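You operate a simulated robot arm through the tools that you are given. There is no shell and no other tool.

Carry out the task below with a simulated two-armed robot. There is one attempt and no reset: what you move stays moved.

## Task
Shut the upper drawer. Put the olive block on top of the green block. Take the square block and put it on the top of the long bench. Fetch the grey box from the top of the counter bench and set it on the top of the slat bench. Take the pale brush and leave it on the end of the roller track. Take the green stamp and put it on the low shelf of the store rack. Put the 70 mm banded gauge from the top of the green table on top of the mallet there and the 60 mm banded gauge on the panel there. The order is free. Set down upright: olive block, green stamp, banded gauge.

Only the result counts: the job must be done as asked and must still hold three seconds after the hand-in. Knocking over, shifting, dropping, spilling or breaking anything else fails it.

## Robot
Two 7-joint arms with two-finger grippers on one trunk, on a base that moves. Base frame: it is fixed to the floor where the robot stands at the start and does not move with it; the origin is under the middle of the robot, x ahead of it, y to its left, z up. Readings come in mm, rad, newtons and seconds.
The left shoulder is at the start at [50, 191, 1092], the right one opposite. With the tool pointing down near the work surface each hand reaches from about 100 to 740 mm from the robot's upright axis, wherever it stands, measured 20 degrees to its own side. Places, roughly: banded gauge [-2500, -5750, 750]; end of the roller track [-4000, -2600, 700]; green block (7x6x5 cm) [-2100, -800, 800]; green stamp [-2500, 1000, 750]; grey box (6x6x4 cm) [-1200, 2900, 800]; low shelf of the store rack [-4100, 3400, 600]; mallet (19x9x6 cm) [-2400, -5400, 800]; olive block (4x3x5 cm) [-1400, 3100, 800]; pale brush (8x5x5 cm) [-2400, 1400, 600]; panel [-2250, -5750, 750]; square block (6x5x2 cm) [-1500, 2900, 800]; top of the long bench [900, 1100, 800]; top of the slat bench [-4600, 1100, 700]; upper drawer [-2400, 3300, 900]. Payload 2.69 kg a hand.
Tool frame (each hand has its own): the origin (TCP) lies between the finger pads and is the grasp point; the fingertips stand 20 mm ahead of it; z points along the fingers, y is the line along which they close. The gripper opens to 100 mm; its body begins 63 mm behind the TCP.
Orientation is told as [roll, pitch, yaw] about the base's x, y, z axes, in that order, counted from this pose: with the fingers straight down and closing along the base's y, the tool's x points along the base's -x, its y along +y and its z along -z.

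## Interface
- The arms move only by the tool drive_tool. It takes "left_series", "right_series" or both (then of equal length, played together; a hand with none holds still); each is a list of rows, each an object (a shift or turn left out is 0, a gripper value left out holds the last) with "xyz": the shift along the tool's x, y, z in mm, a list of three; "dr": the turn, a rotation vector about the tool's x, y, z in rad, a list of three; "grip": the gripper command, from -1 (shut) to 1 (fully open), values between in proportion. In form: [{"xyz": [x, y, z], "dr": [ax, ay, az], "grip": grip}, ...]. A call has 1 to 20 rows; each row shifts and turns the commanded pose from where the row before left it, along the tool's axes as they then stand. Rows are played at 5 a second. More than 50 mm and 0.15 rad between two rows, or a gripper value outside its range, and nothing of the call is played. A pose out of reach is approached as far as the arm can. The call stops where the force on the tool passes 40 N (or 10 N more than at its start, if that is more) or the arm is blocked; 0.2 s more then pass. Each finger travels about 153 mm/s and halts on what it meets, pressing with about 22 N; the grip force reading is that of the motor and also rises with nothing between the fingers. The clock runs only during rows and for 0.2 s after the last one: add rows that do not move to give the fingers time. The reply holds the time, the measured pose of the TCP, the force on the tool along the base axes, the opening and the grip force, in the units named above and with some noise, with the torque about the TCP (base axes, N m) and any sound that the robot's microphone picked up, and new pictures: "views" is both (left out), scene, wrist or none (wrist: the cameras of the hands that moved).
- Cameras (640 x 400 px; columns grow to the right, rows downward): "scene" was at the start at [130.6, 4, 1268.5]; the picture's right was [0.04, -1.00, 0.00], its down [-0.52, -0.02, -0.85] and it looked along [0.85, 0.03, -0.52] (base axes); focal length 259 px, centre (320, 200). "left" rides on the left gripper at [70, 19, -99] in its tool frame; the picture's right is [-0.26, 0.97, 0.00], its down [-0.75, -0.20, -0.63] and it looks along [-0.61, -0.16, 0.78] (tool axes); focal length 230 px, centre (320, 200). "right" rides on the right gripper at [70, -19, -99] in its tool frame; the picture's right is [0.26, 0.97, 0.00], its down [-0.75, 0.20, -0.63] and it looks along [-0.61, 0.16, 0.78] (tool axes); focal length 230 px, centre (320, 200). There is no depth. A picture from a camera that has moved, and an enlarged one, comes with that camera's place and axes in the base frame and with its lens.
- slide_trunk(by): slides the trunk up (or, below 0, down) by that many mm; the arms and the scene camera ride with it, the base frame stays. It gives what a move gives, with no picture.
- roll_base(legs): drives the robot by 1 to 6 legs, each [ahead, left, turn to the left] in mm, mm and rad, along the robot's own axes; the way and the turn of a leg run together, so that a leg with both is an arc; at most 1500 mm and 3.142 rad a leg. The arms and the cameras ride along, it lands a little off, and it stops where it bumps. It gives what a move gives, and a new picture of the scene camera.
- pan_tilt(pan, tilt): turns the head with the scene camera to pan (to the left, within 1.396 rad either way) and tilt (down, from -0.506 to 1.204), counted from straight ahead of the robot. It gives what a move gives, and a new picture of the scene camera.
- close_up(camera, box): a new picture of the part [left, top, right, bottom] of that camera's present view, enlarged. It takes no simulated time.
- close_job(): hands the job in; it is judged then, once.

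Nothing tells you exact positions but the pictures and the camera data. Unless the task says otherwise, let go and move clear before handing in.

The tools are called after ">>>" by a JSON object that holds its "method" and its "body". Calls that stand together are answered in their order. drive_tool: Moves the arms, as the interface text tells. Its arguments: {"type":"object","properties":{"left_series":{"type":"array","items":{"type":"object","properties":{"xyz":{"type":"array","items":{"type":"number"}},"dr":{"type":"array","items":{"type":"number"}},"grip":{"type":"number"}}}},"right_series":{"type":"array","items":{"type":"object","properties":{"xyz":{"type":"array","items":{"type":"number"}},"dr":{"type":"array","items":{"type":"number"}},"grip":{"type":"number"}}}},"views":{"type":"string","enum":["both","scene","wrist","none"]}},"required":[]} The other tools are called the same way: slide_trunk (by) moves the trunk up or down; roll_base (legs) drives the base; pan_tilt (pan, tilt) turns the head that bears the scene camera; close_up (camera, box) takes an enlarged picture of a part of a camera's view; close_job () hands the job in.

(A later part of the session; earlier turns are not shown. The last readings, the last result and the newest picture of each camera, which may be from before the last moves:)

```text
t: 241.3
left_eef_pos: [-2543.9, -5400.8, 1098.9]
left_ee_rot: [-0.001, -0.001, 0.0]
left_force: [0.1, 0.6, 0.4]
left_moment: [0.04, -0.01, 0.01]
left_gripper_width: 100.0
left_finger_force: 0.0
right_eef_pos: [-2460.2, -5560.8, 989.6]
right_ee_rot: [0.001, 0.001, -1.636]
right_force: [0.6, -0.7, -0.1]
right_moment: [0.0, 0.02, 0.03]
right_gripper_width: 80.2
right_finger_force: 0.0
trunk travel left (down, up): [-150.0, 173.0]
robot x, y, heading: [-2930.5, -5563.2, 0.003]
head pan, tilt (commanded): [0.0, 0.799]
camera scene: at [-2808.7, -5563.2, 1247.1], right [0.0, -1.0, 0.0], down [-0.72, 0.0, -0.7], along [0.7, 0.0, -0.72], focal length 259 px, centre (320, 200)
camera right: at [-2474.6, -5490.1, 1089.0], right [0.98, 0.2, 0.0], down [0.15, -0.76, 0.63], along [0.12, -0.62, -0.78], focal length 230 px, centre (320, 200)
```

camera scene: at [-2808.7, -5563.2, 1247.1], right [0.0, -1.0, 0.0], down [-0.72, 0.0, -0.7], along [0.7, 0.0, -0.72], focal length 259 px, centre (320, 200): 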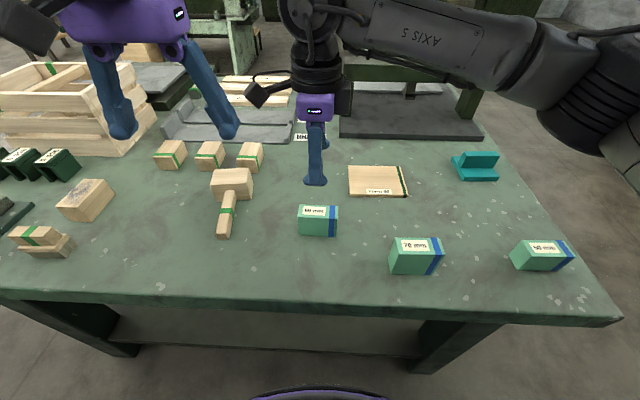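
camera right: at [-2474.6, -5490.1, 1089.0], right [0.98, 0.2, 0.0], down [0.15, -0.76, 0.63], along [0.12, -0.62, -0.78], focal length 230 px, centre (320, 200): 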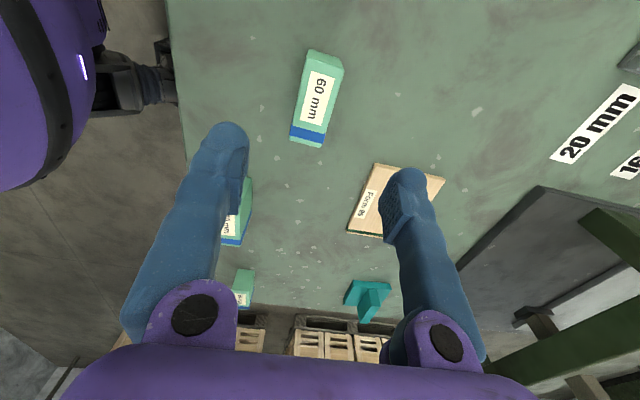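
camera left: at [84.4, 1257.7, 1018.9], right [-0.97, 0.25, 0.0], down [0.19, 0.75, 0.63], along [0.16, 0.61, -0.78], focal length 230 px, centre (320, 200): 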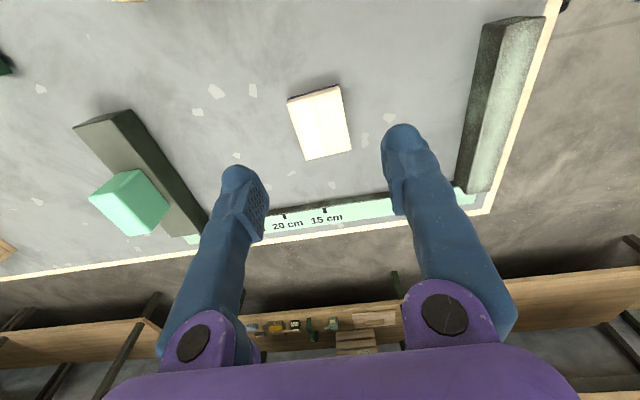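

>>> {"method": "close_up", "body": {"camera": "right", "box": [240, 30, 400, 170]}}

```text
2.86 times, centred on (320, 100) of right
camera zoom: at [-2474.6, -5490.1, 1089.0], right [0.98, 0.2, 0.0], down [0.15, -0.76, 0.63], along [0.12, -0.62, -0.78], focal length 657 px, centre (320, 486)
```

zoom: 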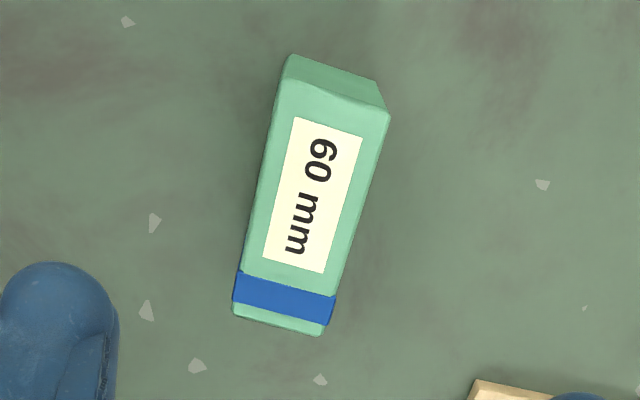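

>>> {"method": "drive_tool", "body": {"right_series": [{"xyz": [1, -6, 20], "dr": [0, 0, 0.018]}, {"xyz": [0, 0, 40]}, {"xyz": [0, 0, 40]}, {"xyz": [0, 0, 30]}, {"xyz": [0, 0, 22]}, {}]}}

```text
t: 242.7
left_eef_pos: [-2544.9, -5401.0, 1099.9]
left_ee_rot: [0.001, -0.002, 0.002]
left_force: [-0.5, -1.1, -0.1]
left_moment: [-0.01, 0.01, -0.02]
left_gripper_width: 100.2
left_finger_force: 0.1
right_eef_pos: [-2466.7, -5558.6, 839.1]
right_ee_rot: [0.002, -0.001, -1.651]
right_force: [0.6, -0.2, 1.6]
right_moment: [-0.01, -0.02, -0.01]
right_gripper_width: 79.7
right_finger_force: 0.1
trunk travel left (down, up): [-150.0, 173.0]
robot x, y, heading: [-2931.0, -5567.4, -0.001]
head pan, tilt (commanded): [0.0, 0.799]
camera scene: at [-2808.7, -5563.2, 1247.1], right [0.0, -1.0, 0.0], down [-0.72, 0.0, -0.7], along [0.7, 0.0, -0.72], focal length 259 px, centre (320, 200)
camera right: at [-2480.4, -5487.9, 936.9], right [0.98, 0.18, 0.0], down [0.14, -0.76, 0.63], along [0.11, -0.62, -0.78], focal length 230 px, centre (320, 200)
```

scene: 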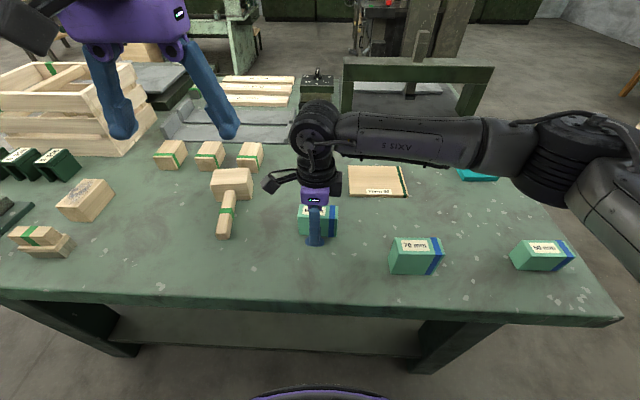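
right: 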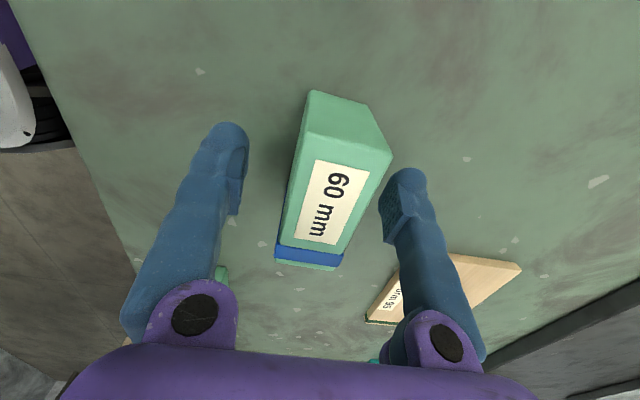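

>>> {"method": "drive_tool", "body": {"right_series": [{"xyz": [6, 5, 3]}, {"grip": -1}, {"grip": -1}, {"grip": -1}, {"xyz": [0, 0, -10]}, {"xyz": [0, 0, -20]}, {}]}}

```text
t: 244.3
left_eef_pos: [-2544.1, -5400.8, 1098.5]
left_ee_rot: [-0.001, -0.001, 0.001]
left_force: [-0.4, 0.2, 0.3]
left_moment: [0.02, 0.01, -0.01]
left_gripper_width: 99.8
left_finger_force: 0.1
right_eef_pos: [-2461.2, -5552.5, 865.7]
right_ee_rot: [0.002, 0.0, -1.651]
right_force: [0.4, 0.3, -4.8]
right_moment: [0.03, -0.04, -0.03]
right_gripper_width: 35.3
right_finger_force: 22.5
trunk travel left (down, up): [-150.0, 173.0]
robot x, y, heading: [-2927.3, -5565.3, -0.002]
head pan, tilt (commanded): [0.0, 0.799]
camera scene: at [-2808.2, -5563.2, 1247.0], right [0.0, -1.0, 0.0], down [-0.72, 0.0, -0.7], along [0.7, 0.0, -0.72], focal length 259 px, centre (320, 200)
camera right: at [-2474.9, -5481.3, 964.7], right [0.98, 0.18, 0.0], down [0.14, -0.76, 0.63], along [0.11, -0.62, -0.78], focal length 230 px, centre (320, 200)
```

scene: 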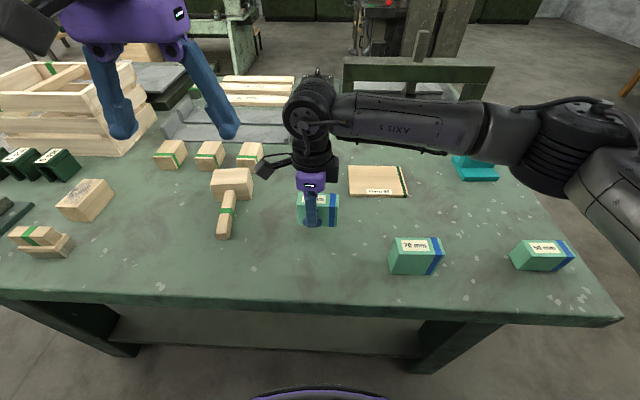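
right: 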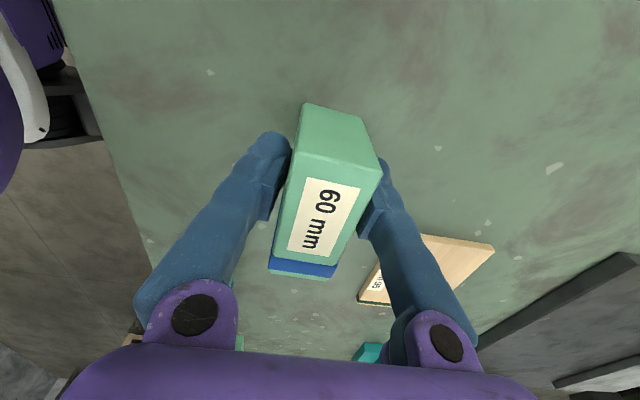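

The 60 mm gauge is held. I'll carry it over the panel.

>>> {"method": "drive_tool", "body": {"right_series": [{"xyz": [0, 0, -35]}, {"xyz": [0, 0, -30]}, {"xyz": [-26.9, 33.3, 0]}, {"xyz": [-26.9, 33.3, 0]}, {"xyz": [-26.9, 33.3, 0]}, {"xyz": [-26.9, 33.3, 0]}, {"xyz": [-27, 33.1, 0]}, {}]}}

>>> {"method": "close_up", "body": {"camera": "scene", "box": [300, 110, 460, 230]}}

```text
t: 246.1
left_eef_pos: [-2543.4, -5401.9, 1097.8]
left_ee_rot: [0.0, -0.001, 0.001]
left_force: [0.2, 0.1, -0.2]
left_moment: [0.0, 0.0, 0.01]
left_gripper_width: 100.1
left_finger_force: 0.0
right_eef_pos: [-2307.4, -5703.0, 930.3]
right_ee_rot: [0.001, 0.0, -1.651]
right_force: [0.0, 0.7, -4.7]
right_moment: [0.05, -0.01, 0.0]
right_gripper_width: 35.5
right_finger_force: 21.8
trunk travel left (down, up): [-150.0, 173.0]
robot x, y, heading: [-2931.9, -5562.7, -0.001]
head pan, tilt (commanded): [0.0, 0.799]
camera scene: at [-2808.4, -5563.2, 1247.0], right [0.0, -1.0, 0.0], down [-0.72, 0.0, -0.7], along [0.7, 0.0, -0.72], focal length 259 px, centre (320, 200)
camera right: at [-2320.7, -5631.4, 1028.7], right [0.98, 0.18, 0.0], down [0.14, -0.76, 0.63], along [0.11, -0.62, -0.78], focal length 230 px, centre (320, 200)
```

scene: 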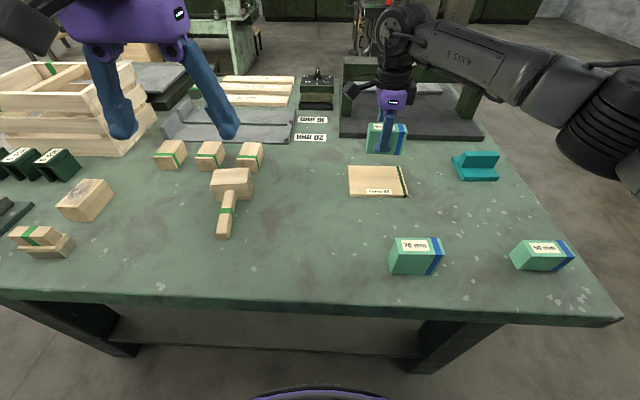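
right: 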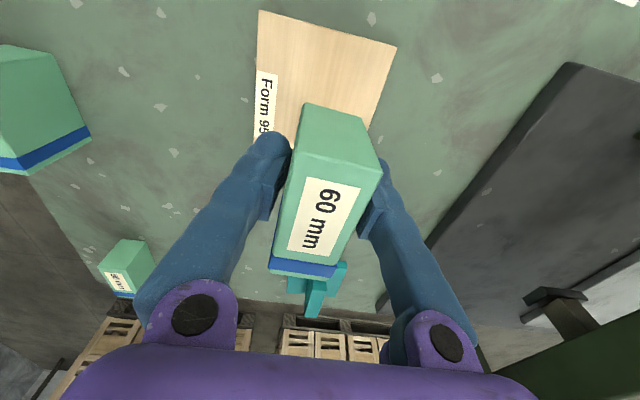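

```text
3.33 times, centred on (380, 170) of scene
camera zoom: at [-2808.4, -5563.2, 1247.0], right [0.0, -1.0, 0.0], down [-0.72, 0.0, -0.7], along [0.7, 0.0, -0.72], focal length 864 px, centre (120, 300)
```

zoom: 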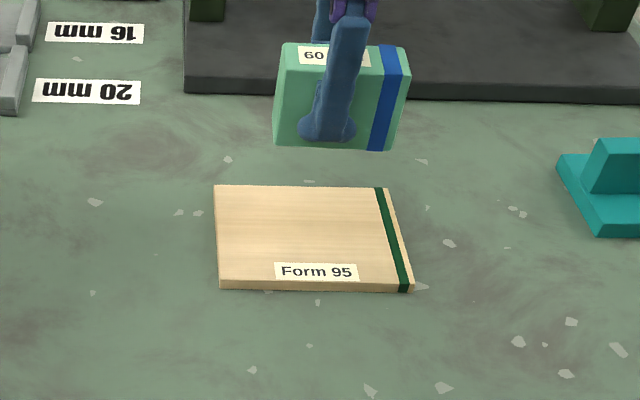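

Well centred over the panel. I'll lower it to contact.

>>> {"method": "drive_tool", "body": {"right_series": [{"xyz": [0, 0, 40]}, {"xyz": [0, 0, 30]}, {"xyz": [0, 0, 6]}, {"xyz": [0, 0, 4]}, {}], "views": "none"}}

>>> {"method": "close_up", "body": {"camera": "scene", "box": [300, 110, 460, 230]}}

```text
t: 247.3
left_eef_pos: [-2544.1, -5402.5, 1098.3]
left_ee_rot: [0.0, -0.002, 0.001]
left_force: [0.8, 0.7, 0.0]
left_moment: [-0.01, -0.02, 0.01]
left_gripper_width: 100.0
left_finger_force: 0.0
right_eef_pos: [-2306.2, -5701.5, 848.8]
right_ee_rot: [0.001, 0.0, -1.652]
right_force: [-0.5, 0.2, -4.5]
right_moment: [0.04, 0.0, -0.01]
right_gripper_width: 35.3
right_finger_force: 21.7
trunk travel left (down, up): [-150.0, 173.0]
robot x, y, heading: [-2931.3, -5559.2, -0.0]
head pan, tilt (commanded): [0.0, 0.799]
```

```text
3.33 times, centred on (380, 170) of scene
camera zoom: at [-2808.2, -5563.3, 1247.0], right [0.0, -1.0, 0.0], down [-0.72, 0.0, -0.7], along [0.7, 0.0, -0.72], focal length 864 px, centre (120, 300)
```

zoom: 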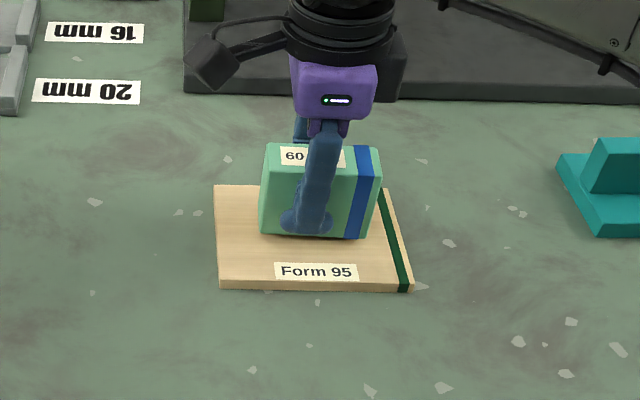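

>>> {"method": "drive_tool", "body": {"right_series": [{"xyz": [0, 0, 2]}, {"xyz": [0, 0, 2]}, {"xyz": [0, 0, 2]}, {}], "views": "none"}}

```text
t: 248.3
left_eef_pos: [-2544.5, -5402.1, 1098.7]
left_ee_rot: [0.001, 0.0, 0.001]
left_force: [-0.2, 0.1, -1.1]
left_moment: [-0.04, -0.04, -0.01]
left_gripper_width: 100.0
left_finger_force: 0.0
right_eef_pos: [-2305.0, -5700.6, 845.3]
right_ee_rot: [0.003, 0.001, -1.652]
right_force: [-1.2, -0.5, 1.8]
right_moment: [-0.19, 0.08, 0.0]
right_gripper_width: 35.6
right_finger_force: 22.1
trunk travel left (down, up): [-150.0, 173.0]
robot x, y, heading: [-2928.7, -5564.6, -0.0]
head pan, tilt (commanded): [0.0, 0.799]
```

>>> {"method": "drive_tool", "body": {"right_series": [{"xyz": [0, 0, 1]}, {}, {"grip": 0.2}, {"grip": 0.2}, {}, {"xyz": [0, 0, -20]}, {"xyz": [0, 0, -40]}, {"xyz": [0, 0, -45]}, {}]}}

>>> {"method": "close_up", "body": {"camera": "scene", "box": [300, 110, 460, 230]}}

```text
t: 250.3
left_eef_pos: [-2544.1, -5401.2, 1098.3]
left_ee_rot: [0.001, -0.001, 0.001]
left_force: [-0.6, -0.2, -0.1]
left_moment: [0.01, 0.01, -0.01]
left_gripper_width: 100.0
left_finger_force: 0.1
right_eef_pos: [-2306.5, -5700.0, 947.1]
right_ee_rot: [0.003, 0.0, -1.651]
right_force: [-0.5, 0.1, -0.4]
right_moment: [0.01, 0.01, 0.0]
right_gripper_width: 60.0
right_finger_force: 0.1
trunk travel left (down, up): [-150.0, 173.0]
robot x, y, heading: [-2929.7, -5563.1, -0.006]
head pan, tilt (commanded): [0.0, 0.799]
camera scene: at [-2808.5, -5563.3, 1247.0], right [0.0, -1.0, 0.0], down [-0.72, 0.0, -0.7], along [0.7, 0.0, -0.72], focal length 259 px, centre (320, 200)
camera right: at [-2319.7, -5629.4, 1046.0], right [0.98, 0.18, 0.0], down [0.14, -0.76, 0.63], along [0.11, -0.62, -0.78], focal length 230 px, centre (320, 200)
```

scene: 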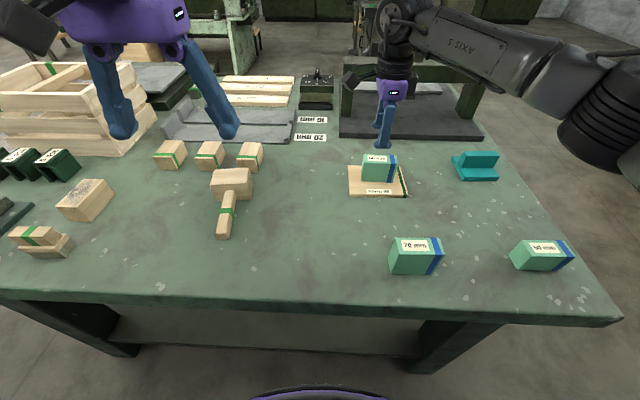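
right: 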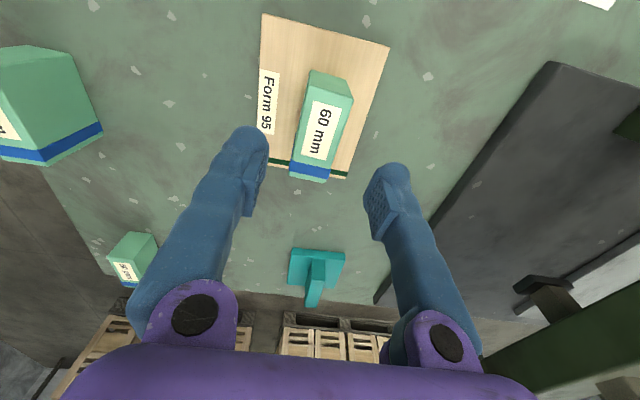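

```text
3.33 times, centred on (380, 170) of scene
camera zoom: at [-2808.5, -5563.3, 1247.0], right [0.0, -1.0, 0.0], down [-0.72, 0.0, -0.7], along [0.7, 0.0, -0.72], focal length 864 px, centre (120, 300)
```

zoom: 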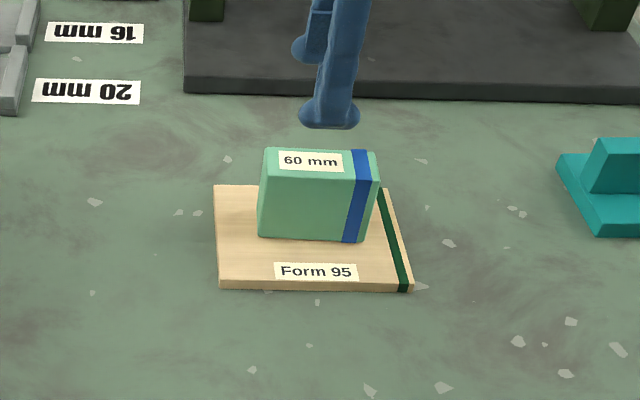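

The 60 mm gauge stands on the panel. Next I'll move over the 70 mm gauge.

>>> {"method": "drive_tool", "body": {"right_series": [{"xyz": [0, 0, -45], "grip": 0.5}, {"xyz": [-11.2, -47.7, 0]}, {"xyz": [-11.2, -47.7, 0]}, {"xyz": [-11.2, -47.7, 0]}, {"xyz": [-11.2, -47.7, 0]}, {"xyz": [-11.2, -47.7, 0]}, {}]}}

>>> {"method": "close_up", "body": {"camera": "right", "box": [240, 30, 400, 170]}}

```text
t: 251.9
left_eef_pos: [-2544.8, -5400.7, 1098.5]
left_ee_rot: [0.0, -0.002, 0.003]
left_force: [0.8, -0.2, -0.1]
left_moment: [-0.02, 0.01, -0.01]
left_gripper_width: 100.0
left_finger_force: 0.0
right_eef_pos: [-2548.9, -5736.8, 991.7]
right_ee_rot: [0.003, 0.0, -1.653]
right_force: [1.2, -0.2, 0.1]
right_moment: [-0.01, -0.02, -0.03]
right_gripper_width: 74.7
right_finger_force: 0.3
trunk travel left (down, up): [-150.0, 173.0]
robot x, y, heading: [-2928.6, -5558.6, -0.003]
head pan, tilt (commanded): [0.0, 0.799]
camera scene: at [-2808.4, -5563.1, 1247.0], right [0.0, -1.0, 0.0], down [-0.72, 0.0, -0.7], along [0.7, 0.0, -0.72], focal length 259 px, centre (320, 200)
camera right: at [-2562.2, -5666.1, 1089.9], right [0.98, 0.18, 0.0], down [0.14, -0.76, 0.63], along [0.11, -0.62, -0.78], focal length 230 px, centre (320, 200)
```

scene: 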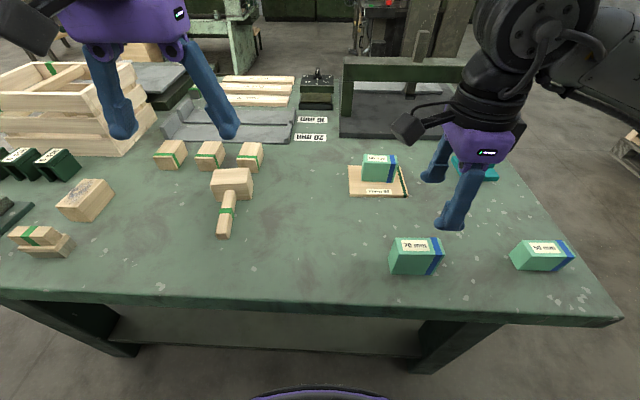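
right: 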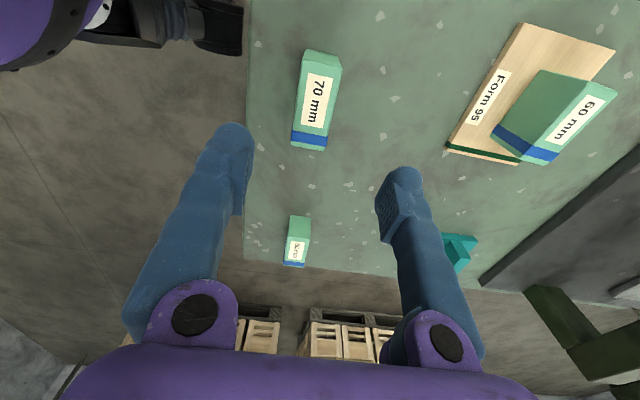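

```text
2.86 times, centred on (320, 100) of right
camera zoom: at [-2562.2, -5666.1, 1089.9], right [0.98, 0.18, 0.0], down [0.14, -0.76, 0.63], along [0.11, -0.62, -0.78], focal length 657 px, centre (320, 486)
```

zoom: 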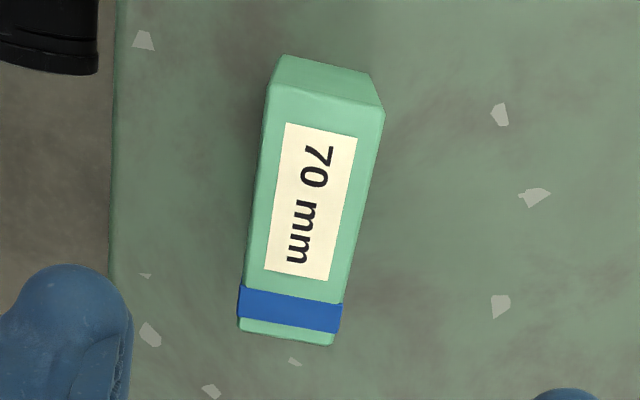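

>>> {"method": "drive_tool", "body": {"right_series": [{"xyz": [0, -4, 20], "dr": [0, 0, -0.06]}, {"xyz": [0, 0, 40]}, {"xyz": [0, 0, 40]}, {"xyz": [0, 0, 30]}, {}]}}

```text
t: 253.1
left_eef_pos: [-2544.7, -5401.0, 1099.2]
left_ee_rot: [0.0, 0.0, 0.002]
left_force: [0.7, -0.1, 0.6]
left_moment: [-0.04, 0.0, -0.03]
left_gripper_width: 100.0
left_finger_force: 0.2
right_eef_pos: [-2551.9, -5736.9, 862.8]
right_ee_rot: [0.001, 0.0, -1.592]
right_force: [0.2, 0.3, 0.6]
right_moment: [-0.03, -0.03, 0.0]
right_gripper_width: 74.9
right_finger_force: 0.1
trunk travel left (down, up): [-150.0, 173.0]
robot x, y, heading: [-2933.2, -5562.3, -0.003]
head pan, tilt (commanded): [0.0, 0.799]
camera scene: at [-2808.7, -5563.1, 1247.1], right [0.0, -1.0, 0.0], down [-0.72, 0.0, -0.7], along [0.7, 0.0, -0.72], focal length 259 px, centre (320, 200)
camera right: at [-2570.0, -5666.9, 961.7], right [0.97, 0.24, 0.0], down [0.18, -0.75, 0.63], along [0.15, -0.61, -0.78], focal length 230 px, centre (320, 200)
```

scene: 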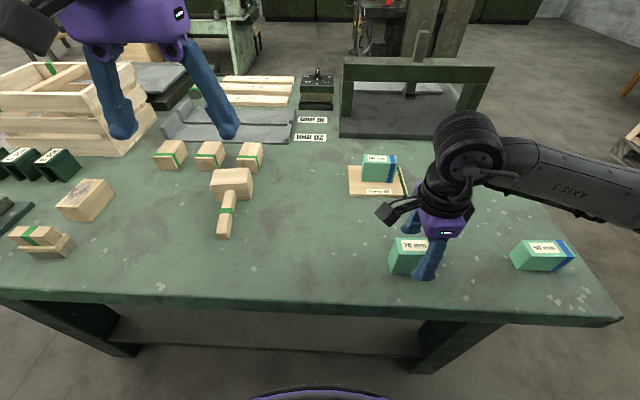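
right: 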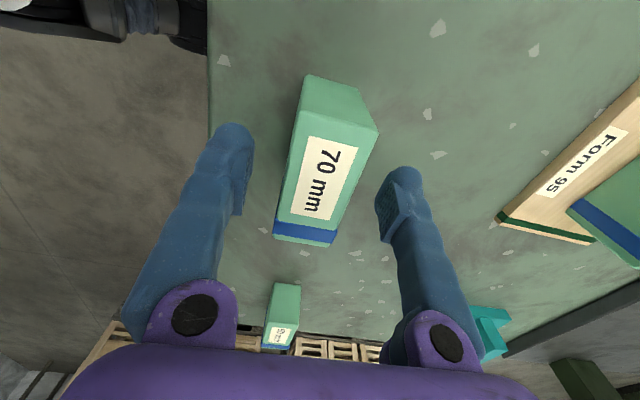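

>>> {"method": "drive_tool", "body": {"right_series": [{"xyz": [4, 3, 10]}, {"xyz": [0, 0, 11]}, {}, {"grip": -1}, {"grip": -1}, {"grip": -1}, {"xyz": [0, 0, -10]}, {"xyz": [0, 0, -20]}, {}]}}

```text
t: 255.1
left_eef_pos: [-2544.7, -5401.4, 1099.2]
left_ee_rot: [-0.001, -0.004, 0.001]
left_force: [0.3, 0.6, -0.8]
left_moment: [0.01, 0.0, -0.03]
left_gripper_width: 100.0
left_finger_force: 0.1
right_eef_pos: [-2548.8, -5731.7, 873.0]
right_ee_rot: [0.003, -0.001, -1.591]
right_force: [0.3, -0.6, -5.3]
right_moment: [0.06, 0.02, 0.01]
right_gripper_width: 35.2
right_finger_force: 22.5
trunk travel left (down, up): [-150.0, 173.0]
robot x, y, heading: [-2926.2, -5562.5, -0.004]
head pan, tilt (commanded): [0.0, 0.799]
camera scene: at [-2808.3, -5563.4, 1247.0], right [0.0, -1.0, 0.0], down [-0.72, 0.0, -0.7], along [0.7, 0.0, -0.72], focal length 259 px, centre (320, 200)
camera right: at [-2567.1, -5663.1, 971.4], right [0.97, 0.24, 0.0], down [0.18, -0.75, 0.63], along [0.15, -0.61, -0.78], focal length 230 px, centre (320, 200)
```

scene: 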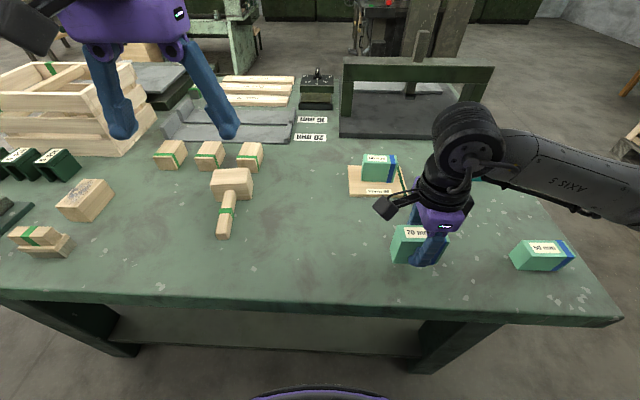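
right: 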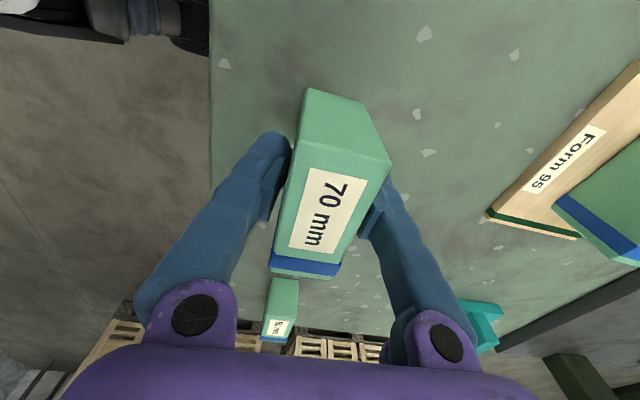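

The 70 mm gauge is held. I'll raise it and shift the base left so the mallet head is in front of the right hand.

>>> {"method": "drive_tool", "body": {"right_series": [{"xyz": [0, 0, -45]}, {"xyz": [0, 0, -45]}, {"xyz": [0, 0, -45]}, {"xyz": [0, 0, -45]}, {}], "views": "none"}}

>>> {"method": "roll_base", "body": {"legs": [[-20, 375, 0]]}}

>>> {"method": "close_up", "body": {"camera": "scene", "box": [300, 110, 460, 230]}}

```text
t: 256.3
left_eef_pos: [-2544.8, -5401.7, 1098.1]
left_ee_rot: [-0.001, -0.003, 0.002]
left_force: [0.3, 0.7, -0.2]
left_moment: [-0.01, -0.01, -0.01]
left_gripper_width: 100.4
left_finger_force: 0.0
right_eef_pos: [-2549.9, -5733.0, 1051.0]
right_ee_rot: [0.001, 0.0, -1.591]
right_force: [0.6, -0.3, -5.5]
right_moment: [0.03, 0.0, -0.03]
right_gripper_width: 35.1
right_finger_force: 21.8
trunk travel left (down, up): [-150.0, 173.0]
robot x, y, heading: [-2933.1, -5567.4, 0.003]
head pan, tilt (commanded): [0.0, 0.799]
```

```text
t: 260.2
left_eef_pos: [-2565.6, -5024.1, 1098.2]
left_ee_rot: [0.0, -0.001, 0.005]
left_force: [-0.5, 0.1, -0.3]
left_moment: [-0.01, 0.01, 0.0]
left_gripper_width: 100.3
left_finger_force: 0.1
right_eef_pos: [-2568.4, -5353.9, 1051.4]
right_ee_rot: [0.003, 0.001, -1.588]
right_force: [1.0, 0.6, -4.9]
right_moment: [0.01, -0.01, 0.0]
right_gripper_width: 35.4
right_finger_force: 22.2
trunk travel left (down, up): [-150.0, 173.0]
robot x, y, heading: [-2950.3, -5190.7, 0.003]
head pan, tilt (commanded): [0.0, 0.799]
camera scene: at [-2828.6, -5186.2, 1247.0], right [0.0, -1.0, 0.0], down [-0.72, 0.0, -0.7], along [0.7, 0.0, -0.72], focal length 259 px, centre (320, 200)
```

scene: 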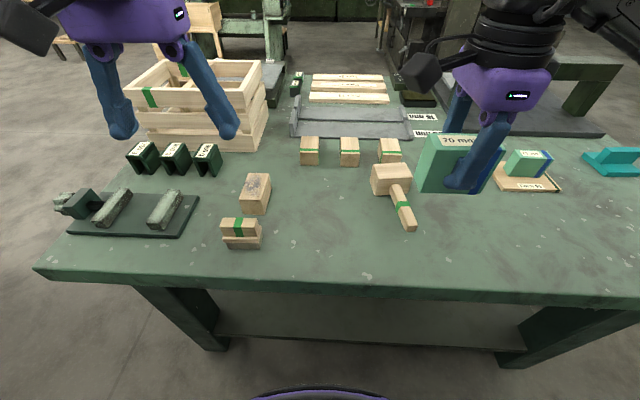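

```text
3.33 times, centred on (380, 170) of scene
camera zoom: at [-2828.6, -5186.2, 1247.0], right [0.0, -1.0, 0.0], down [-0.72, 0.0, -0.7], along [0.7, 0.0, -0.72], focal length 864 px, centre (120, 300)
```

zoom: 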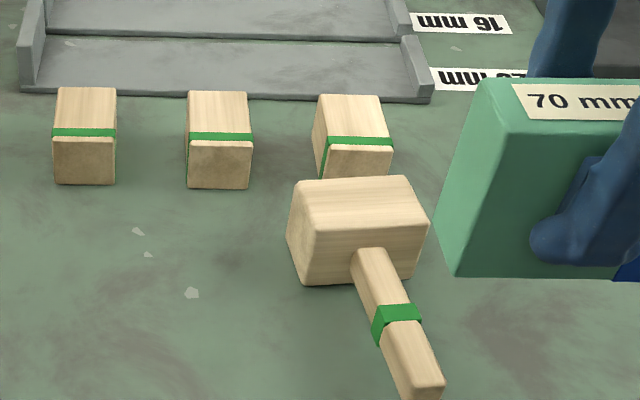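

The mallet head's top face measures x -2370 to -2317 and y -5317 to -5401 at z ≈ 850, turned slightly. I'll align the gauge's yaw and move above it.

>>> {"method": "drive_tool", "body": {"right_series": [{"dr": [0, 0, -0.088]}, {"xyz": [-3.2, 44.7, 0]}, {"xyz": [-3.2, 44.7, 0]}, {"xyz": [-3.2, 44.7, 0]}, {"xyz": [-3.1, 44.7, 0]}, {"xyz": [-3.1, 44.6, 0]}, {"xyz": [0, 0, 40]}, {"xyz": [0, 0, 40]}, {"xyz": [0, 0, 30]}, {}]}}

>>> {"method": "close_up", "body": {"camera": "scene", "box": [330, 110, 470, 230]}}

>>> {"method": "close_up", "body": {"camera": "right", "box": [200, 60, 440, 290]}}

```text
t: 262.4
left_eef_pos: [-2564.9, -5023.2, 1097.6]
left_ee_rot: [0.001, -0.004, 0.004]
left_force: [-0.5, -0.3, 0.8]
left_moment: [-0.01, 0.0, 0.0]
left_gripper_width: 99.9
left_finger_force: 0.0
right_eef_pos: [-2346.9, -5353.6, 940.6]
right_ee_rot: [0.003, 0.002, -1.501]
right_force: [-0.2, 0.1, -5.1]
right_moment: [-0.01, -0.02, 0.0]
right_gripper_width: 35.5
right_finger_force: 22.4
trunk travel left (down, up): [-150.0, 173.0]
robot x, y, heading: [-2948.7, -5192.1, 0.006]
head pan, tilt (commanded): [0.0, 0.799]
camera scene: at [-2828.6, -5186.2, 1247.0], right [0.0, -1.0, 0.0], down [-0.72, 0.0, -0.7], along [0.7, 0.0, -0.72], focal length 259 px, centre (320, 200)
camera right: at [-2371.8, -5286.1, 1037.8], right [0.95, 0.33, 0.0], down [0.25, -0.73, 0.63], along [0.21, -0.6, -0.78], focal length 230 px, centre (320, 200)
```

scene: 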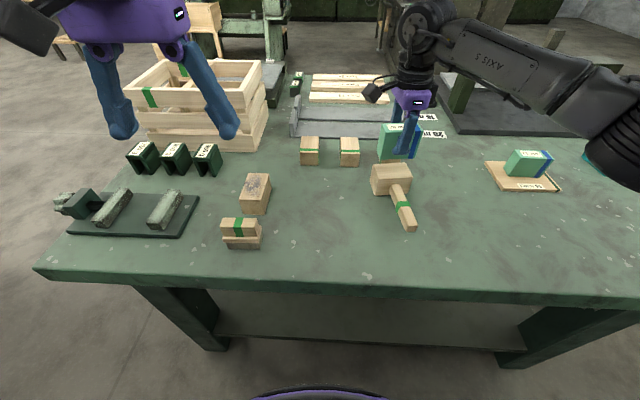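
right: 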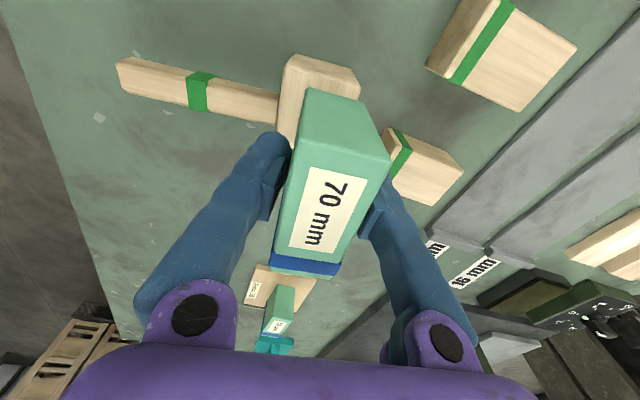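

```text
3.33 times, centred on (400, 170) of scene
camera zoom: at [-2828.6, -5186.2, 1247.0], right [0.0, -1.0, 0.0], down [-0.72, 0.0, -0.7], along [0.7, 0.0, -0.72], focal length 864 px, centre (53, 300)
```

zoom: 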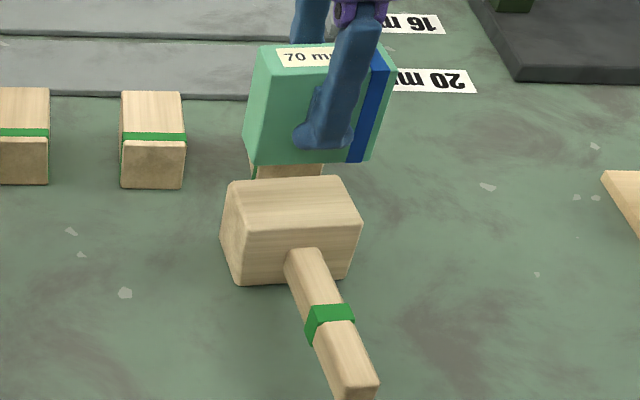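

```text
1.74 times, centred on (320, 175) of right
camera zoom: at [-2371.8, -5286.1, 1037.8], right [0.95, 0.33, 0.0], down [0.25, -0.73, 0.63], along [0.21, -0.6, -0.78], focal length 400 px, centre (320, 244)
```

zoom: 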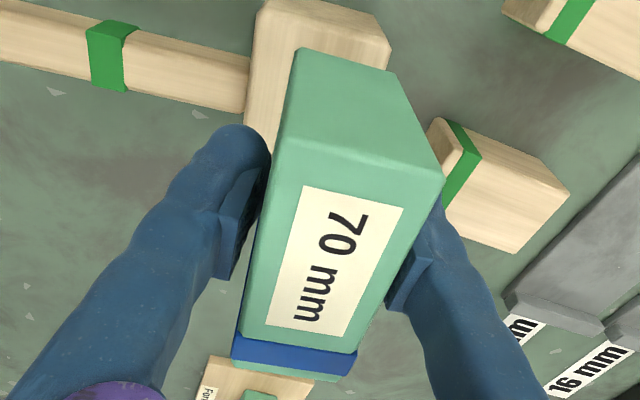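

Kinematic and camera data agree after a small bias correction, so I'll shift 5 mm toward the robot and lower.

>>> {"method": "drive_tool", "body": {"right_series": [{"xyz": [0, -5, 10]}, {"xyz": [0, 0, 20]}, {"xyz": [0, 0, 6]}, {}], "views": "none"}}

>>> {"method": "close_up", "body": {"camera": "scene", "box": [340, 120, 460, 220]}}

>>> {"method": "close_up", "body": {"camera": "right", "box": [200, 60, 440, 290]}}

```text
t: 263.4
left_eef_pos: [-2564.7, -5022.8, 1097.3]
left_ee_rot: [0.001, -0.002, 0.003]
left_force: [-1.1, 0.4, -0.2]
left_moment: [-0.01, -0.01, 0.01]
left_gripper_width: 100.1
left_finger_force: 0.2
right_eef_pos: [-2351.5, -5355.5, 904.5]
right_ee_rot: [0.002, 0.0, -1.501]
right_force: [0.4, -0.6, -5.7]
right_moment: [0.03, 0.05, -0.01]
right_gripper_width: 35.2
right_finger_force: 21.7
trunk travel left (down, up): [-150.0, 173.0]
robot x, y, heading: [-2947.4, -5186.8, 0.003]
head pan, tilt (commanded): [0.0, 0.799]
```

```text
4.00 times, centred on (400, 170) of scene
camera zoom: at [-2828.4, -5186.4, 1247.0], right [0.0, -1.0, 0.0], down [-0.72, 0.0, -0.7], along [0.7, 0.0, -0.72], focal length 1037 px, centre (0, 320)
```

zoom: 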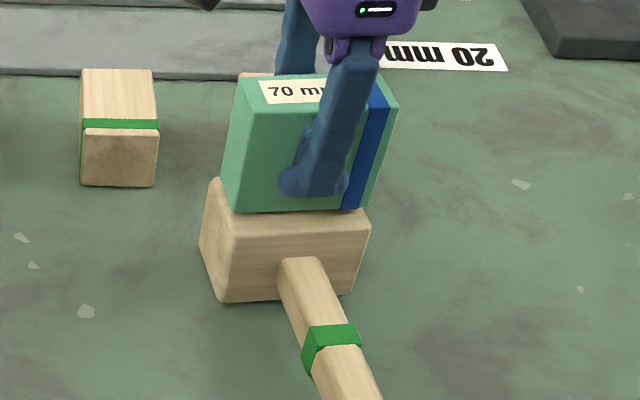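

```text
1.74 times, centred on (320, 175) of right
camera zoom: at [-2376.0, -5287.6, 1002.6], right [0.95, 0.33, 0.0], down [0.25, -0.73, 0.63], along [0.21, -0.6, -0.78], focal length 400 px, centre (320, 244)
```

zoom: 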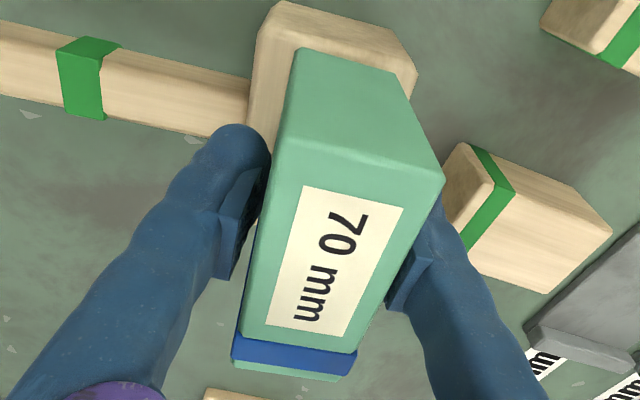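

The gauge is still about 7 mm too far back on the head. I'll shift it, then lower to contact.

>>> {"method": "drive_tool", "body": {"right_series": [{"xyz": [0, -6.5, 0]}, {"xyz": [0, 0, 3]}, {"xyz": [0, 0, 2]}, {}], "views": "none"}}

>>> {"method": "close_up", "body": {"camera": "scene", "box": [340, 120, 460, 220]}}

>>> {"method": "close_up", "body": {"camera": "right", "box": [200, 60, 440, 290]}}

```text
t: 264.4
left_eef_pos: [-2565.3, -5023.2, 1099.2]
left_ee_rot: [0.0, -0.001, 0.002]
left_force: [-0.4, -0.1, 0.2]
left_moment: [-0.02, -0.01, 0.01]
left_gripper_width: 100.1
left_finger_force: 0.1
right_eef_pos: [-2358.1, -5355.5, 900.4]
right_ee_rot: [0.002, -0.001, -1.501]
right_force: [-1.3, -0.5, -1.0]
right_moment: [-0.2, 0.03, -0.01]
right_gripper_width: 35.3
right_finger_force: 22.2
trunk travel left (down, up): [-150.0, 173.0]
robot x, y, heading: [-2951.7, -5187.8, -0.004]
head pan, tilt (commanded): [0.0, 0.799]
```

```text
4.00 times, centred on (400, 170) of scene
camera zoom: at [-2828.8, -5186.3, 1247.1], right [0.0, -1.0, 0.0], down [-0.72, 0.0, -0.7], along [0.7, 0.0, -0.72], focal length 1037 px, centre (0, 320)
```

zoom: 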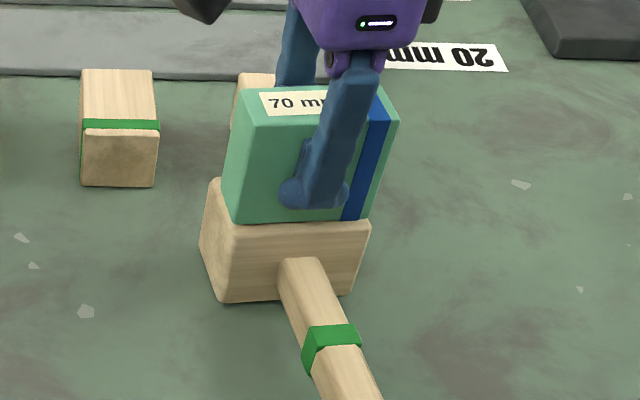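

```text
1.74 times, centred on (320, 175) of right
camera zoom: at [-2381.7, -5287.4, 999.0], right [0.95, 0.32, 0.0], down [0.25, -0.73, 0.63], along [0.21, -0.6, -0.78], focal length 400 px, centre (320, 244)
```

zoom: 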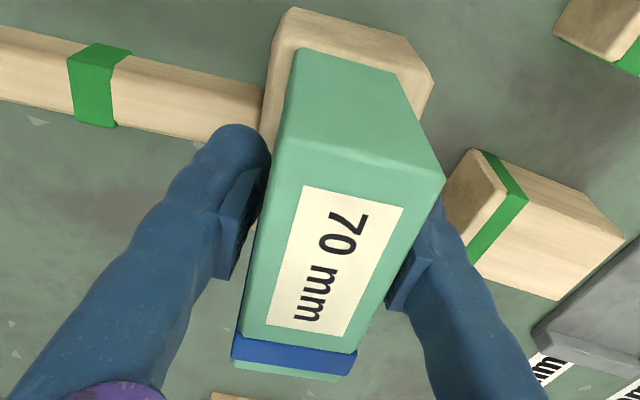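

>>> {"method": "drive_tool", "body": {"right_series": [{"xyz": [0, 0, 1.5]}, {}], "views": "none"}}

```text
t: 265.0
left_eef_pos: [-2565.9, -5023.0, 1097.9]
left_ee_rot: [-0.001, -0.004, 0.003]
left_force: [-0.2, 0.4, -0.3]
left_moment: [-0.03, 0.02, 0.01]
left_gripper_width: 99.9
left_finger_force: 0.1
right_eef_pos: [-2357.7, -5355.5, 900.0]
right_ee_rot: [0.004, 0.0, -1.501]
right_force: [-0.8, -1.5, 8.9]
right_moment: [-0.35, 0.18, 0.01]
right_gripper_width: 35.4
right_finger_force: 21.8
trunk travel left (down, up): [-150.0, 173.0]
robot x, y, heading: [-2952.6, -5187.5, 0.001]
head pan, tilt (commanded): [0.0, 0.799]
```

Firm contact. I'll release the gauge and lift away slowly.

>>> {"method": "drive_tool", "body": {"right_series": [{"xyz": [0, 0, -1]}, {"grip": -0.1}, {"grip": 0.1}, {}, {"xyz": [0, 0, -15]}, {"xyz": [0, 0, -40]}, {"xyz": [0, 0, -45]}, {"xyz": [0, 0, -45]}, {}]}}

>>> {"method": "close_up", "body": {"camera": "scene", "box": [340, 120, 460, 220]}}

>>> {"method": "close_up", "body": {"camera": "right", "box": [240, 30, 400, 170]}}

```text
t: 267.0
left_eef_pos: [-2564.7, -5023.9, 1097.9]
left_ee_rot: [0.0, -0.002, 0.002]
left_force: [0.5, -0.5, 0.6]
left_moment: [0.02, 0.01, 0.04]
left_gripper_width: 100.1
left_finger_force: 0.1
right_eef_pos: [-2359.0, -5354.9, 1044.2]
right_ee_rot: [0.002, -0.001, -1.5]
right_force: [0.0, -0.3, -0.9]
right_moment: [0.02, 0.0, 0.04]
right_gripper_width: 54.8
right_finger_force: 0.1
trunk travel left (down, up): [-150.0, 173.0]
robot x, y, heading: [-2950.7, -5185.7, -0.0]
head pan, tilt (commanded): [0.0, 0.799]
camera scene: at [-2828.7, -5186.4, 1247.0], right [0.0, -1.0, 0.0], down [-0.72, 0.0, -0.7], along [0.7, 0.0, -0.72], focal length 259 px, centre (320, 200)
camera right: at [-2382.6, -5288.0, 1143.7], right [0.95, 0.33, 0.0], down [0.25, -0.73, 0.63], along [0.21, -0.6, -0.78], focal length 230 px, centre (320, 200)
```

scene: 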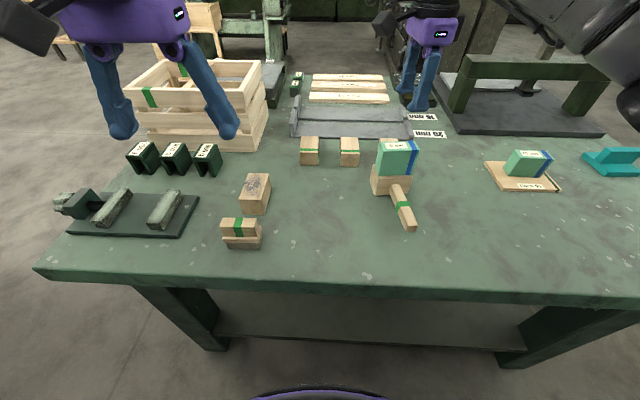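
right: 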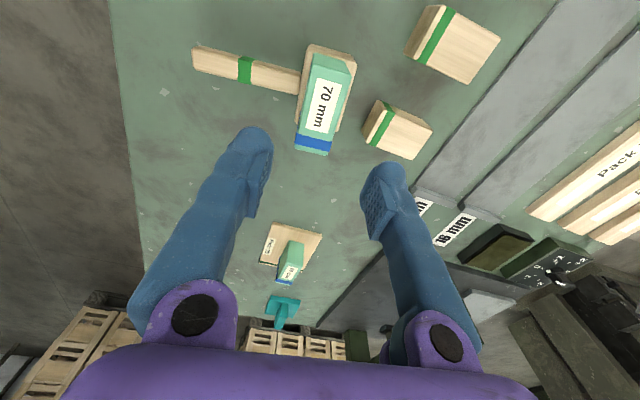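

```text
4.00 times, centred on (400, 170) of scene
camera zoom: at [-2828.7, -5186.4, 1247.0], right [0.0, -1.0, 0.0], down [-0.72, 0.0, -0.7], along [0.7, 0.0, -0.72], focal length 1037 px, centre (0, 320)
```

zoom: 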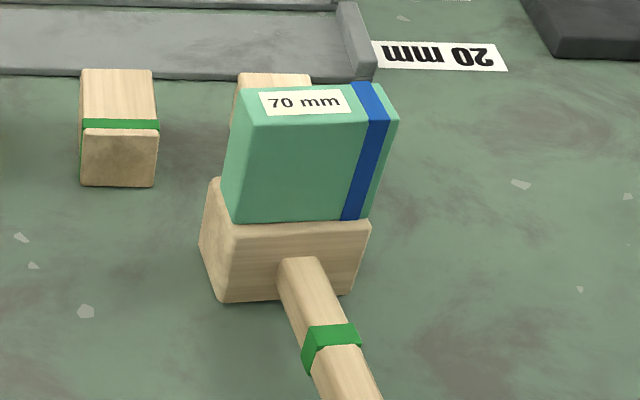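

```text
2.86 times, centred on (320, 100) of right
camera zoom: at [-2382.6, -5288.0, 1143.7], right [0.95, 0.33, 0.0], down [0.25, -0.73, 0.63], along [0.21, -0.6, -0.78], focal length 657 px, centre (320, 486)
```

zoom: 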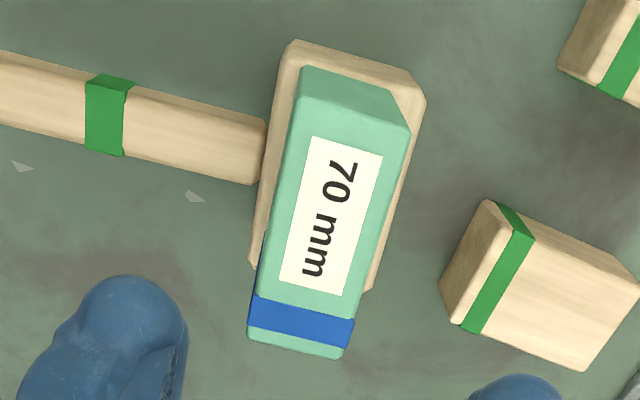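

Both gauges are in place. I'll retract the right hand to the carrying pose and turn it back.

>>> {"method": "drive_tool", "body": {"right_series": [{"xyz": [0, 0, -45], "grip": 1}, {"xyz": [0, -45, 0]}, {"xyz": [0, -45, 0]}, {"xyz": [0, -45, 0]}, {"xyz": [0, -45, 0]}, {"xyz": [0, -40, 0]}, {"dr": [0, 0, -0.15]}, {"dr": [0, 0, -0.15]}, {"dr": [0, 0, -0.15]}, {"dr": [0, 0, -0.15]}, {"dr": [0, 0, -0.15]}, {"dr": [0, 0, -0.15]}, {"dr": [0, 0, -0.15]}, {"dr": [0, 0, -0.15]}, {"dr": [0, 0, -0.15]}, {"dr": [0, 0, -0.15]}, {}], "views": "none"}}

>>> {"method": "roll_base", "body": {"legs": [[-300, 0, 0], [0, 0, 1.571]]}}

>>> {"method": "pan_tilt", "body": {"pan": 0.0, "tilt": 0.35}}

```text
t: 270.6
left_eef_pos: [-2565.7, -5023.8, 1099.2]
left_ee_rot: [0.0, -0.001, 0.002]
left_force: [0.3, 0.4, -0.3]
left_moment: [-0.01, 0.03, 0.0]
left_gripper_width: 100.1
left_finger_force: 0.1
right_eef_pos: [-2577.3, -5369.3, 1089.3]
right_ee_rot: [0.001, -0.001, 0.001]
right_force: [1.0, 0.5, 0.3]
right_moment: [0.02, -0.01, 0.0]
right_gripper_width: 100.1
right_finger_force: 0.0
trunk travel left (down, up): [-150.0, 173.0]
robot x, y, heading: [-2948.2, -5188.8, 0.004]
head pan, tilt (commanded): [0.0, 0.799]
```

```text
t: 276.5
left_eef_pos: [-3418.3, -4806.1, 1098.3]
left_ee_rot: [0.001, -0.002, 1.588]
left_force: [-0.6, -0.7, 0.5]
left_moment: [-0.01, 0.01, -0.03]
left_gripper_width: 100.0
left_finger_force: 0.1
right_eef_pos: [-3071.5, -4811.3, 1089.8]
right_ee_rot: [0.0, -0.001, 1.581]
right_force: [0.0, -0.4, 0.2]
right_moment: [-0.02, 0.0, -0.01]
right_gripper_width: 99.9
right_finger_force: 0.1
trunk travel left (down, up): [-150.0, 173.0]
robot x, y, heading: [-3248.5, -5188.9, 1.588]
head pan, tilt (commanded): [0.0, 0.799]
camera scene: at [-3250.8, -5066.2, 1247.0], right [1.0, 0.02, 0.0], down [0.01, -0.72, -0.7], along [-0.01, 0.7, -0.72], focal length 259 px, centre (320, 200)
```

scene: 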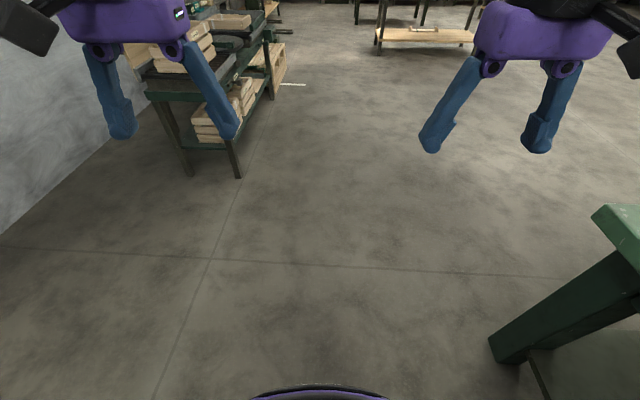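

```text
t: 277.4
left_eef_pos: [-3418.5, -4804.5, 1099.2]
left_ee_rot: [-0.001, -0.004, 1.588]
left_force: [0.7, 0.0, -0.5]
left_moment: [-0.02, -0.02, 0.0]
left_gripper_width: 100.0
left_finger_force: 0.1
right_eef_pos: [-3072.0, -4811.6, 1089.2]
right_ee_rot: [0.001, -0.002, 1.582]
right_force: [0.3, 1.4, -1.0]
right_moment: [0.0, 0.02, 0.01]
right_gripper_width: 99.8
right_finger_force: 0.1
trunk travel left (down, up): [-150.0, 173.0]
robot x, y, heading: [-3249.0, -5185.9, 1.59]
head pan, tilt (commanded): [0.0, 0.351]
camera scene: at [-3250.9, -5053.8, 1286.6], right [1.0, 0.02, 0.0], down [0.01, -0.34, -0.94], along [-0.01, 0.94, -0.34], focal length 259 px, centre (320, 200)
```

scene: 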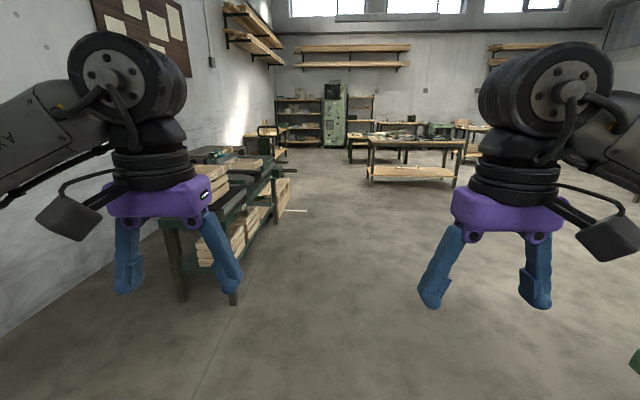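

The way north is open along x ≈ -3250, with the roller bench on the left. I'll drive north toward the low table.

>>> {"method": "roll_base", "body": {"legs": [[0, 0, -0.018], [1480, 0, 0], [1480, 0, 0], [1450, 0, 0]]}}

```text
t: 298.7
left_eef_pos: [-3517.6, -421.8, 1098.6]
left_ee_rot: [0.001, -0.002, 1.598]
left_force: [0.1, 0.3, -0.4]
left_moment: [-0.03, 0.0, 0.0]
left_gripper_width: 99.8
left_finger_force: 0.0
right_eef_pos: [-3170.6, -426.6, 1088.4]
right_ee_rot: [-0.001, -0.001, 1.593]
right_force: [0.2, 0.1, -0.6]
right_moment: [0.0, 0.03, 0.01]
right_gripper_width: 99.9
right_finger_force: 0.0
trunk travel left (down, up): [-150.0, 173.0]
robot x, y, heading: [-3346.6, -802.5, 1.592]
head pan, tilt (commanded): [0.0, 0.351]
camera scene: at [-3347.5, -669.8, 1286.7], right [1.0, 0.02, 0.0], down [0.01, -0.34, -0.94], along [-0.02, 0.94, -0.34], focal length 259 px, centre (320, 200)
```

scene: 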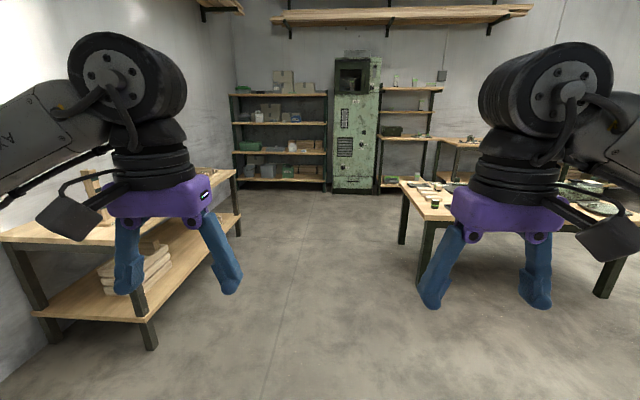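

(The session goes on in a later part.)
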